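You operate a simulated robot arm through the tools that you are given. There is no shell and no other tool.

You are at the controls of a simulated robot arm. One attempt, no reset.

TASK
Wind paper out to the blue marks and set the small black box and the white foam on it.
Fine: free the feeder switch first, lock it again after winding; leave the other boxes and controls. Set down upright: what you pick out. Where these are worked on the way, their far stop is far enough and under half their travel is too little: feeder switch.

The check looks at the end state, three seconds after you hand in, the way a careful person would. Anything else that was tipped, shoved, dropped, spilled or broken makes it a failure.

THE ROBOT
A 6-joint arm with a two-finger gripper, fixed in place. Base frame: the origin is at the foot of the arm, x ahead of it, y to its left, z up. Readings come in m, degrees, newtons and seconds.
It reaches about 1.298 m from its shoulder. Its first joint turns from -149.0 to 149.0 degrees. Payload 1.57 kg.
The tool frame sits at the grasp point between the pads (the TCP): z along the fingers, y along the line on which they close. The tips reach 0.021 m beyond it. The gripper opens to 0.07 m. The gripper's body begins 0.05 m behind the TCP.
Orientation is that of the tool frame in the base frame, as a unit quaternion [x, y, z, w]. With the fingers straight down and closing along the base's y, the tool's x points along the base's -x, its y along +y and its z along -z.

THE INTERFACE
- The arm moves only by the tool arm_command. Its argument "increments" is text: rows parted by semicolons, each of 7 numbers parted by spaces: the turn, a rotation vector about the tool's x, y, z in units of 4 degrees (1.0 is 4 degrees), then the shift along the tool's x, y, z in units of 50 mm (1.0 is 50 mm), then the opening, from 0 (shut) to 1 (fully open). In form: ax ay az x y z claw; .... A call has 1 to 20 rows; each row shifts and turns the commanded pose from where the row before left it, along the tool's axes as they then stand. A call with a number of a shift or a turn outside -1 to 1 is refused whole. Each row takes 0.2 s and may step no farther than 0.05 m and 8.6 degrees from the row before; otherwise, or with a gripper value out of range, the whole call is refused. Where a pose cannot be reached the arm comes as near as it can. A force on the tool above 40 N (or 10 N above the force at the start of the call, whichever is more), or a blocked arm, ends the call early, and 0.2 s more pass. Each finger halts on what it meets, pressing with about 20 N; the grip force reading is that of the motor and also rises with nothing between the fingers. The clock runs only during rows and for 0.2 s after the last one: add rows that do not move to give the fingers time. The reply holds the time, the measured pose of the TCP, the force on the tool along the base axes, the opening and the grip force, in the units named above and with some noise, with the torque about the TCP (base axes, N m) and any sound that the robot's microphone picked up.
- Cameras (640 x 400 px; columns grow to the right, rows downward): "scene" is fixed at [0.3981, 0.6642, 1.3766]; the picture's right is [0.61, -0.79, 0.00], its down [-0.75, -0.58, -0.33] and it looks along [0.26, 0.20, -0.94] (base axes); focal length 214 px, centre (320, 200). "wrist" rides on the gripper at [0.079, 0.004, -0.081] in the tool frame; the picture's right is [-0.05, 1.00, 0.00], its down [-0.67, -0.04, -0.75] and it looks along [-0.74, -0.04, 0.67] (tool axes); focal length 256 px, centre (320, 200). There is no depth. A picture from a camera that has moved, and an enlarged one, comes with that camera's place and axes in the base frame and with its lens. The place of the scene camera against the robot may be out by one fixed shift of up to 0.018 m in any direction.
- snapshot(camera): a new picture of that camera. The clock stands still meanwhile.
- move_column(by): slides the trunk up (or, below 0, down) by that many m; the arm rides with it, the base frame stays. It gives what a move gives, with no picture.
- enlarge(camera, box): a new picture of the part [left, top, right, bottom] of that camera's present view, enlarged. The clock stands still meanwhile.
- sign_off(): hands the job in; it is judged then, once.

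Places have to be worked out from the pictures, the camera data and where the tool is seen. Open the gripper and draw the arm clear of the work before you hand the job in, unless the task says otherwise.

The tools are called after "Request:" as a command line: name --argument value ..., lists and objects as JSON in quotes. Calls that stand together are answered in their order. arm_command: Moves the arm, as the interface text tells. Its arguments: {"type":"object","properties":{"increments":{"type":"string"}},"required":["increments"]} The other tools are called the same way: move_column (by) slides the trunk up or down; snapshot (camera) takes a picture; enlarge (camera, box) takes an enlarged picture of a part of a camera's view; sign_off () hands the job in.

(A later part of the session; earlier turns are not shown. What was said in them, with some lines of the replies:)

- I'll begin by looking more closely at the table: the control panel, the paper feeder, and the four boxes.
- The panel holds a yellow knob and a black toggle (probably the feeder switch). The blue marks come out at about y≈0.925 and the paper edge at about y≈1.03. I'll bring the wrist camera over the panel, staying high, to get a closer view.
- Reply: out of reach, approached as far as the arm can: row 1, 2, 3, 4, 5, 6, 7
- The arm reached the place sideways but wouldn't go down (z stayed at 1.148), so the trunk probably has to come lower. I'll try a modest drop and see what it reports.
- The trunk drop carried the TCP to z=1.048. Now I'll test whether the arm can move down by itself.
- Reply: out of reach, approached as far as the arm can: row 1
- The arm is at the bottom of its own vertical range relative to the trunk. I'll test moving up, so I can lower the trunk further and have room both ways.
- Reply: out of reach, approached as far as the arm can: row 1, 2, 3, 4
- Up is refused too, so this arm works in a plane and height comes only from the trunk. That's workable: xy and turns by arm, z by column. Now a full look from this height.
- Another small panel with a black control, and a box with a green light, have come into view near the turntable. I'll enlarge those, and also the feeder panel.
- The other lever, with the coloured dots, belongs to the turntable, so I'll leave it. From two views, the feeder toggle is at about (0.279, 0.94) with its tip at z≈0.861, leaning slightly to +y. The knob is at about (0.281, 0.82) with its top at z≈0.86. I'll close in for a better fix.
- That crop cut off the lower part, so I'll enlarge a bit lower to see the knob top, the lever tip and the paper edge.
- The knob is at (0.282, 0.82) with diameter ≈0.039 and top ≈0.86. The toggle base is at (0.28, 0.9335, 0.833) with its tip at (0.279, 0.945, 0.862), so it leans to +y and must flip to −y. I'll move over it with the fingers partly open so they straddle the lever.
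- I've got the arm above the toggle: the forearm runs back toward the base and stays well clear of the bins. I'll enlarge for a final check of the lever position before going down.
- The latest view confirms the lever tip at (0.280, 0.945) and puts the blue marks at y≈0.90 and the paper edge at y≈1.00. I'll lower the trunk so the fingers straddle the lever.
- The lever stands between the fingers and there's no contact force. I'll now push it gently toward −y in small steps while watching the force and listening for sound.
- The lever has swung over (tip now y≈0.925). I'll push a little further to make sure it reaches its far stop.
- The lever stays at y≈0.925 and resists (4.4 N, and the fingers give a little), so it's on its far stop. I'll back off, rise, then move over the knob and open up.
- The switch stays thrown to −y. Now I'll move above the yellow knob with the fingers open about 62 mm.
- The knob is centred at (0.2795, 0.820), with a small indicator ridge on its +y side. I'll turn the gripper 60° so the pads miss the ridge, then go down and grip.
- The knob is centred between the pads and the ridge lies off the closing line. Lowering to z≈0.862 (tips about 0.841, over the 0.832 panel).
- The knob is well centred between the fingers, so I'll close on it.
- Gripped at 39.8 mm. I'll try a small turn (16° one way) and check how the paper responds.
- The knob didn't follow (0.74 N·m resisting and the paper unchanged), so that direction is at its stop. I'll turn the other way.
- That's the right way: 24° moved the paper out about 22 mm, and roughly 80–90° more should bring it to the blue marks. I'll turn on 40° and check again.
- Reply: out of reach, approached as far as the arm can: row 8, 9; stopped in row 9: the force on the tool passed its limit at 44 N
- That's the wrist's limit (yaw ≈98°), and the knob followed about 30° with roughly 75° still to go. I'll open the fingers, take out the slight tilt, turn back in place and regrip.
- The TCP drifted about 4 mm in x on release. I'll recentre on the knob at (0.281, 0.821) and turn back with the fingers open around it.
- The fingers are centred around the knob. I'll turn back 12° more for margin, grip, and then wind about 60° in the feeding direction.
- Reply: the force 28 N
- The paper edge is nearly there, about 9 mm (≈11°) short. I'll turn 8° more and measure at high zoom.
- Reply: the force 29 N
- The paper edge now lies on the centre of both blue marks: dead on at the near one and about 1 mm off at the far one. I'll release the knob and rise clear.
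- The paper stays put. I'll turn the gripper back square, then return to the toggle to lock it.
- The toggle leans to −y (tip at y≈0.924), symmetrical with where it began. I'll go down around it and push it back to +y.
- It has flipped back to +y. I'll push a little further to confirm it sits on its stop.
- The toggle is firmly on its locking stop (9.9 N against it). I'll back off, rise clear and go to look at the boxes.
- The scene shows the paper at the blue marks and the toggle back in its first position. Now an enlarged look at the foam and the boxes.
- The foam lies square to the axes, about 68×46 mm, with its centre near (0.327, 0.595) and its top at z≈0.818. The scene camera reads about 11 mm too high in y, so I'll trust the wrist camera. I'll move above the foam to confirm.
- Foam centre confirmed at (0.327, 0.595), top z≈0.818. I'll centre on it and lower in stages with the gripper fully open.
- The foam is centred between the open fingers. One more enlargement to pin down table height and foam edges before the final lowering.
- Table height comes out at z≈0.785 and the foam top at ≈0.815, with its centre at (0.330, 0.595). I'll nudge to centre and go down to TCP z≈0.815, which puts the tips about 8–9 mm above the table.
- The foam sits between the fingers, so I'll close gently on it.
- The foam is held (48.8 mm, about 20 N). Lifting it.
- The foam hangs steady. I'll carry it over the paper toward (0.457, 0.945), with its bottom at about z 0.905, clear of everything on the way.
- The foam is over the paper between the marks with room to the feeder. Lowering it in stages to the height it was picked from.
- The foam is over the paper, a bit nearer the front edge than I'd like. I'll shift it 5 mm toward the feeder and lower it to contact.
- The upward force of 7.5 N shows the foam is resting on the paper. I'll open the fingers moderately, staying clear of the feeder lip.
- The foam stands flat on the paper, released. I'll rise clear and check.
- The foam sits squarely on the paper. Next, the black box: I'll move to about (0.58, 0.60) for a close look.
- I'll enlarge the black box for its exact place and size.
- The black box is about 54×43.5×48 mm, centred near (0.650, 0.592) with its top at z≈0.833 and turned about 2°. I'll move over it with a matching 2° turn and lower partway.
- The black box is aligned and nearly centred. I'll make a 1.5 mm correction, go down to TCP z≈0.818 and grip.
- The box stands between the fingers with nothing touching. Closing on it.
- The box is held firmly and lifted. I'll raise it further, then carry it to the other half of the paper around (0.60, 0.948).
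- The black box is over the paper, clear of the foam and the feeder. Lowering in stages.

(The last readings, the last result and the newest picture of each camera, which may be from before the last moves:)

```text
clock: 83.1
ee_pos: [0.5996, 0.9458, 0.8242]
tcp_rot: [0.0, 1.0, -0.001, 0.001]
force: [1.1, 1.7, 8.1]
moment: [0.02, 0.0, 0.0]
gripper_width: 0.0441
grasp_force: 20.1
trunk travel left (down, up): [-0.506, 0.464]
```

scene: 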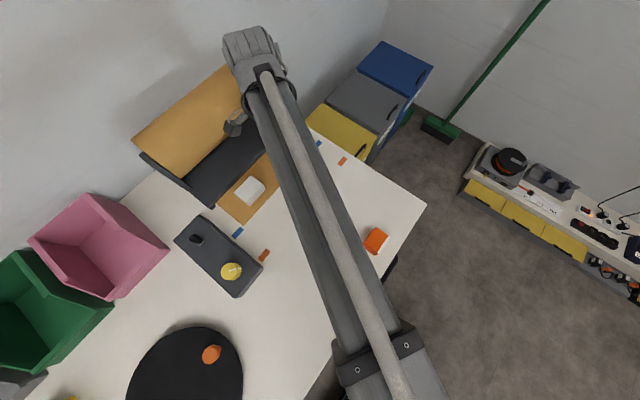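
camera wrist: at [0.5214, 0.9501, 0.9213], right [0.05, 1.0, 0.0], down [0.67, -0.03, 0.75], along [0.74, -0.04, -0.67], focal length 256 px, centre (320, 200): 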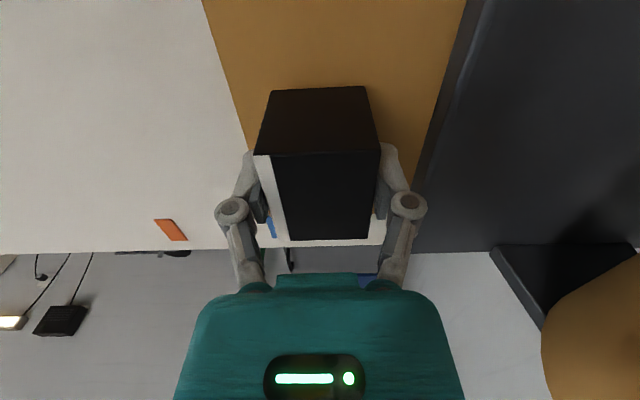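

It reads 8 N upward a bit earlier than I expected. I'll look before going lower.

Request:
snapshot --camera "wrist"

Request:
enlarge --camera "wrist" --box '[220, 60, 440, 200]'

Request:
arm_command --increments "0 0 0 0 0 0 0.4; 0 0 0 0 0 0 0.4"

```text
taken
camera wrist: at [0.5212, 0.9498, 0.908], right [0.05, 1.0, 0.0], down [0.66, -0.03, 0.75], along [0.75, -0.04, -0.67], focal length 256 px, centre (320, 200)
```

wrist: 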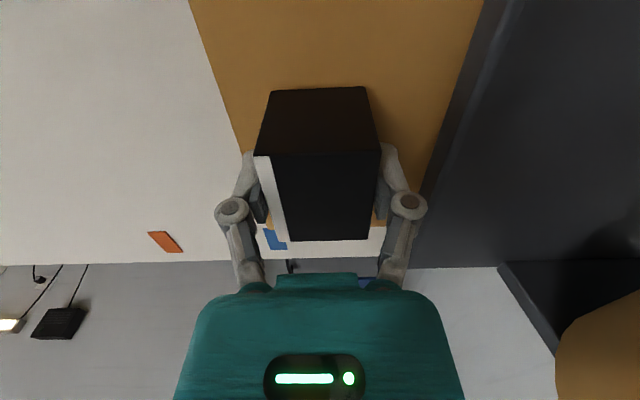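

```text
2.86 times, centred on (330, 130) of wrist
camera zoom: at [0.5212, 0.9498, 0.908], right [0.05, 1.0, 0.0], down [0.66, -0.03, 0.75], along [0.75, -0.04, -0.67], focal length 731 px, centre (291, 400)
```

zoom: 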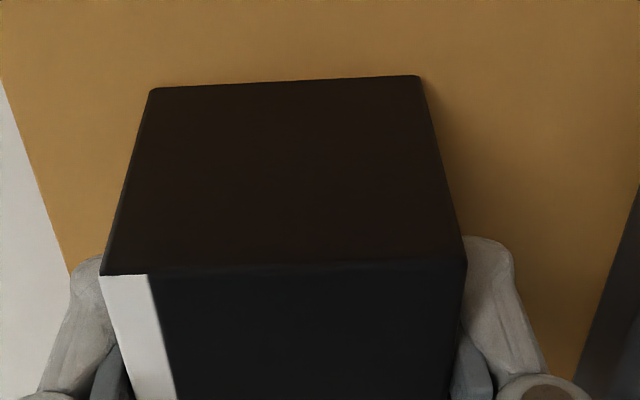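

```text
clock: 83.7
ee_pos: [0.5995, 0.9457, 0.8252]
tcp_rot: [-0.001, 1.0, 0.0, 0.001]
force: [1.3, 1.6, 8.4]
moment: [0.03, 0.0, 0.01]
gripper_width: 0.0441
grasp_force: 19.8
trunk travel left (down, up): [-0.506, 0.464]
```

The force is steady and central with no torque, and the lower edge meets the paper, so the box is standing on it. I'll release it with a moderate opening.

Request:
arm_command --increments "0 0 0 0 0 0 0.64; 0 0 0 0 0 0 0.75; 0 0 0 0 0 0 0.86; 0 0 0 0 0 0 0.86; 0 0 0 0 0 0 0.86"

Request:
snapshot --camera "wrist"

```text
clock: 84.9
ee_pos: [0.6007, 0.9472, 0.8256]
tcp_rot: [0.0, 1.0, -0.001, 0.001]
force: [0.1, -0.6, 0.1]
moment: [0.0, -0.02, 0.02]
gripper_width: 0.0603
grasp_force: 0.0
trunk travel left (down, up): [-0.506, 0.464]
```

```text
taken
camera wrist: at [0.5214, 0.9502, 0.9072], right [0.05, 1.0, 0.0], down [0.67, -0.03, 0.75], along [0.74, -0.04, -0.67], focal length 256 px, centre (320, 200)
```

wrist: 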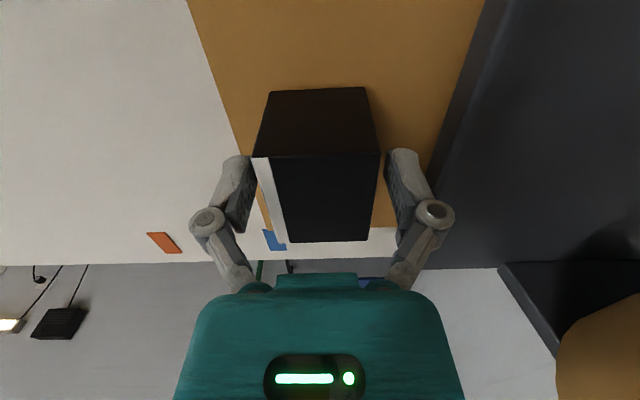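

The box stands upright with the fingers clear on both sides. Raising straight up.

Request:
move_column --by 0.03

Request:
move_column --by 0.14

Request:
snapshot --camera "wrist"

```text
clock: 85.6
ee_pos: [0.6011, 0.9455, 0.855]
tcp_rot: [-0.001, 1.0, -0.001, 0.001]
force: [-0.6, 0.2, -0.4]
moment: [-0.02, 0.0, -0.01]
gripper_width: 0.0602
grasp_force: 0.1
trunk travel left (down, up): [-0.536, 0.434]
```

```text
clock: 87.3
ee_pos: [0.6002, 0.9471, 0.9931]
tcp_rot: [-0.001, 1.0, -0.001, 0.001]
force: [0.7, -0.4, -0.5]
moment: [0.0, 0.02, -0.02]
gripper_width: 0.0601
grasp_force: 0.0
trunk travel left (down, up): [-0.676, 0.294]
```

```text
taken
camera wrist: at [0.5215, 0.9503, 1.0771], right [0.05, 1.0, 0.0], down [0.67, -0.03, 0.75], along [0.74, -0.04, -0.67], focal length 256 px, centre (320, 200)
```

wrist: 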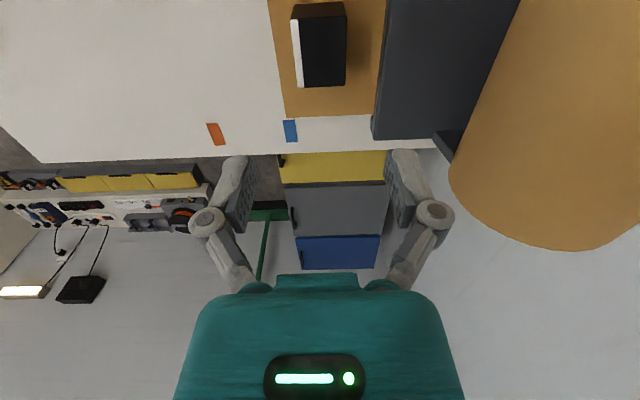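

The box stands well on the paper. I'll enlarge this view to double-check the paper edge against the far blue mark from straight behind.

Request:
enlarge --camera "wrist" --box '[250, 80, 330, 150]'

Request:
enlarge --camera "wrist" --box '[240, 0, 400, 120]'

```text
5.71 times, centred on (290, 115) of wrist
camera zoom: at [0.5215, 0.9503, 1.0771], right [0.05, 1.0, 0.0], down [0.67, -0.03, 0.75], along [0.74, -0.04, -0.67], focal length 1463 px, centre (491, 686)
```

zoom: 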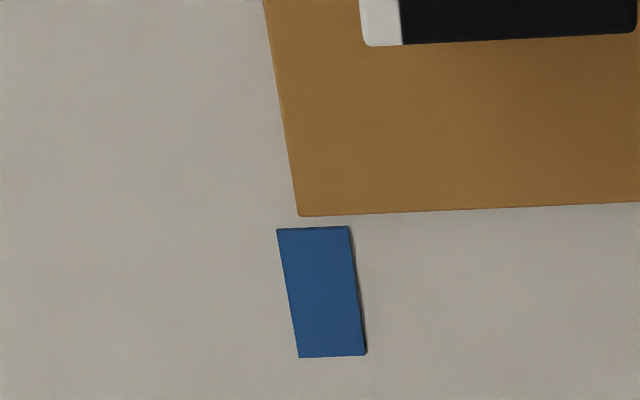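

```text
3.33 times, centred on (320, 60) of wrist
camera zoom: at [0.5215, 0.9503, 1.0771], right [0.05, 1.0, 0.0], down [0.67, -0.03, 0.75], along [0.74, -0.04, -0.67], focal length 853 px, centre (320, 667)
```

zoom: 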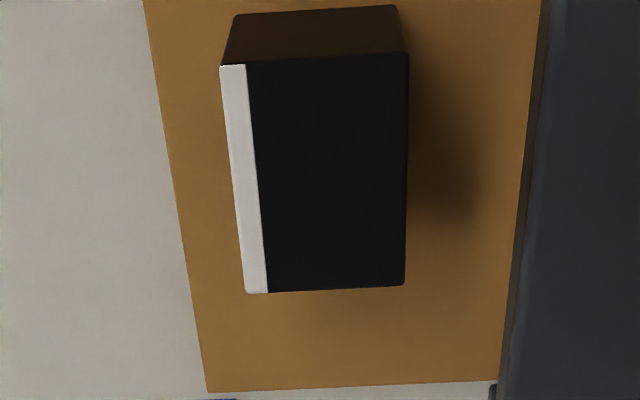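

The paper edge lies within about 2 mm of the mark's centre. Both pieces stand flat on the paper. I'll raise the trunk and draw the arm back to its starting place, then make a final check.

Request:
move_column --by 0.155

Request:
arm_command --increments "0 0 0 0.708 -0.617 0 1; 0 0 0 0.708 -0.617 0 1; 0 0 0 0.708 -0.617 0 1; 0 0 0 0.708 -0.617 0 1; 0 0 0 0.708 -0.617 0 1; 0 0 0 0.708 -0.617 0 1; 0 0 0 0.708 -0.617 0 1; 0 0 0 0.708 -0.617 0 1; 0 0 0 0.708 -0.617 0 1; 0 0 0 0.708 -0.617 0 1; 0 0 0 0.708 -0.617 0 1; 0 0 0 0.708 -0.617 0 1; 0 0 0 0 0 0 1"

Request:
snapshot --camera "scene"

Request:
enlarge --camera "scene" --box '[170, 110, 350, 290]'

Request:
snapshot --camera "wrist"

```text
clock: 89.1
ee_pos: [0.6006, 0.9463, 1.15]
tcp_rot: [-0.001, 1.0, -0.001, 0.001]
force: [0.3, 0.0, 0.1]
moment: [0.0, 0.02, 0.0]
gripper_width: 0.0604
grasp_force: 0.1
trunk travel left (down, up): [-0.831, 0.139]
```

```text
clock: 91.9
ee_pos: [0.1761, 0.574, 1.149]
tcp_rot: [-0.001, 1.0, -0.002, 0.001]
force: [0.2, -0.2, 0.0]
moment: [0.01, 0.0, 0.01]
gripper_width: 0.0698
grasp_force: 0.2
trunk travel left (down, up): [-0.831, 0.139]
```

```text
taken
```

scene: 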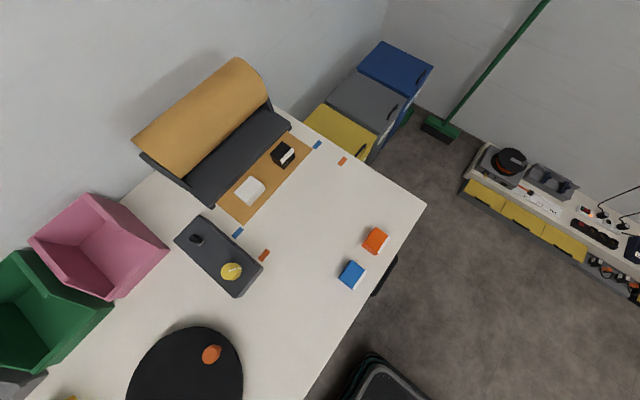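

```text
2.22 times, centred on (260, 200) of scene
camera zoom: at [0.3981, 0.6642, 1.3766], right [0.61, -0.79, 0.0], down [-0.75, -0.58, -0.33], along [0.26, 0.2, -0.94], focal length 477 px, centre (453, 200)
```

zoom: 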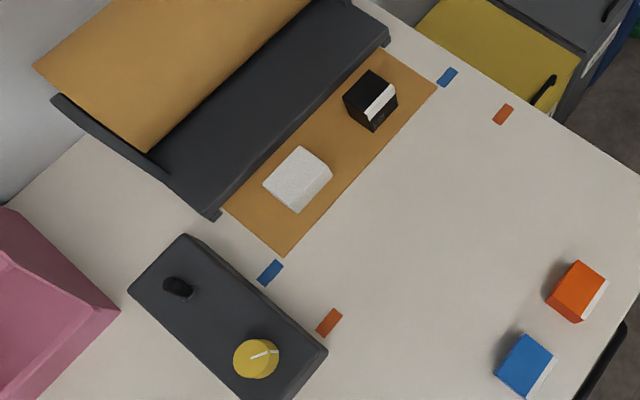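

```text
taken
camera wrist: at [0.0979, 0.5781, 1.2323], right [0.05, 1.0, 0.0], down [0.67, -0.03, 0.75], along [0.74, -0.04, -0.67], focal length 256 px, centre (320, 200)
```

wrist: 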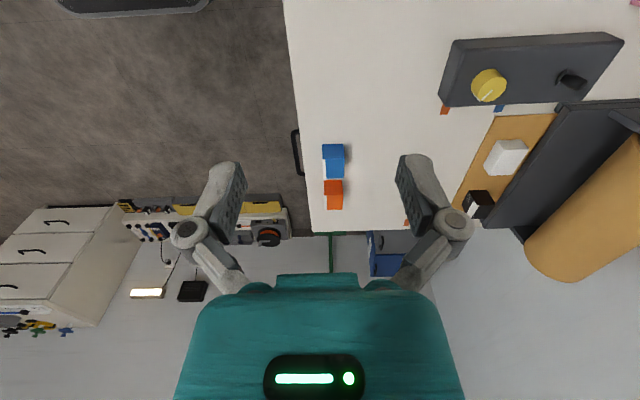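

Everything looks in order, and the orange and blue boxes are where they were. A last comparison of the toggle with its first picture, and of the paper edge at both marks.

Request:
enlarge --camera "wrist" --box '[420, 10, 640, 150]'

Request:
enlarge --camera "scene" --box '[210, 205, 274, 245]'

Request:
enlarge --camera "scene" --box '[265, 125, 345, 175]'

```text
2.86 times, centred on (530, 80) of wrist
camera zoom: at [0.0979, 0.5781, 1.2323], right [0.05, 1.0, 0.0], down [0.67, -0.03, 0.75], along [0.74, -0.04, -0.67], focal length 731 px, centre (-280, 543)
```

zoom: 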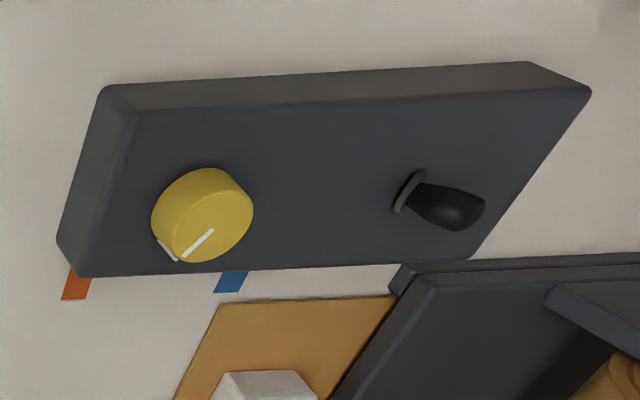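

```text
10.00 times, centred on (242, 225) of scene
camera zoom: at [0.3981, 0.6642, 1.3766], right [0.61, -0.79, 0.0], down [-0.75, -0.58, -0.33], along [0.26, 0.2, -0.94], focal length 2145 px, centre (1100, -50)
```

zoom: 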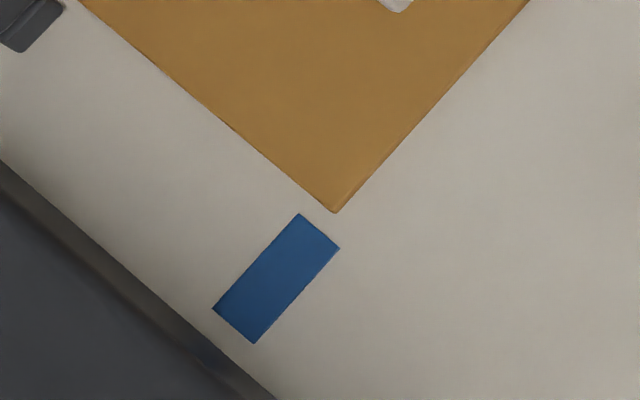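

```text
8.00 times, centred on (305, 150) of scene
camera zoom: at [0.3981, 0.6642, 1.3766], right [0.61, -0.79, 0.0], down [-0.75, -0.58, -0.33], along [0.26, 0.2, -0.94], focal length 1716 px, centre (440, 600)
```

zoom: 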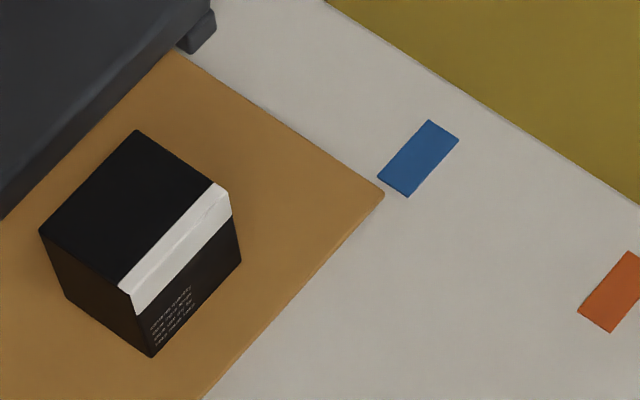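

The toggle is back in its locked position, the paper edge sits on both blue marks, and the foam and black box stand upright on the paper. Nothing else has moved and the arm is clear with the gripper open, so I'm handing in.

Request:
sign_off

```text
The job is handed in.
```

I've handed the job in. The paper is wound out to the blue marks, and the small black box and the white foam stand upright on it. The result of the check hasn't come back to me.

- **Feeder switch:** I threw it fully over before winding. Afterwards I pushed it back until it met its stop, and it looks the same as in the first picture.
- **Paper:** Its edge sits within about 2 mm of the centre of both marks. My first test turn of the knob was the wrong way; the knob stayed put and the paper didn't move.
- **Placed items:** The foam is on the half of the paper nearer the control panel and the black box is on the other half. Both are clear of the feeder.
- **Everything else:** The orange and blue boxes and the turntable switch were left alone, and the last pictures show nothing shoved or tipped. The arm is back near its starting place with the gripper open.
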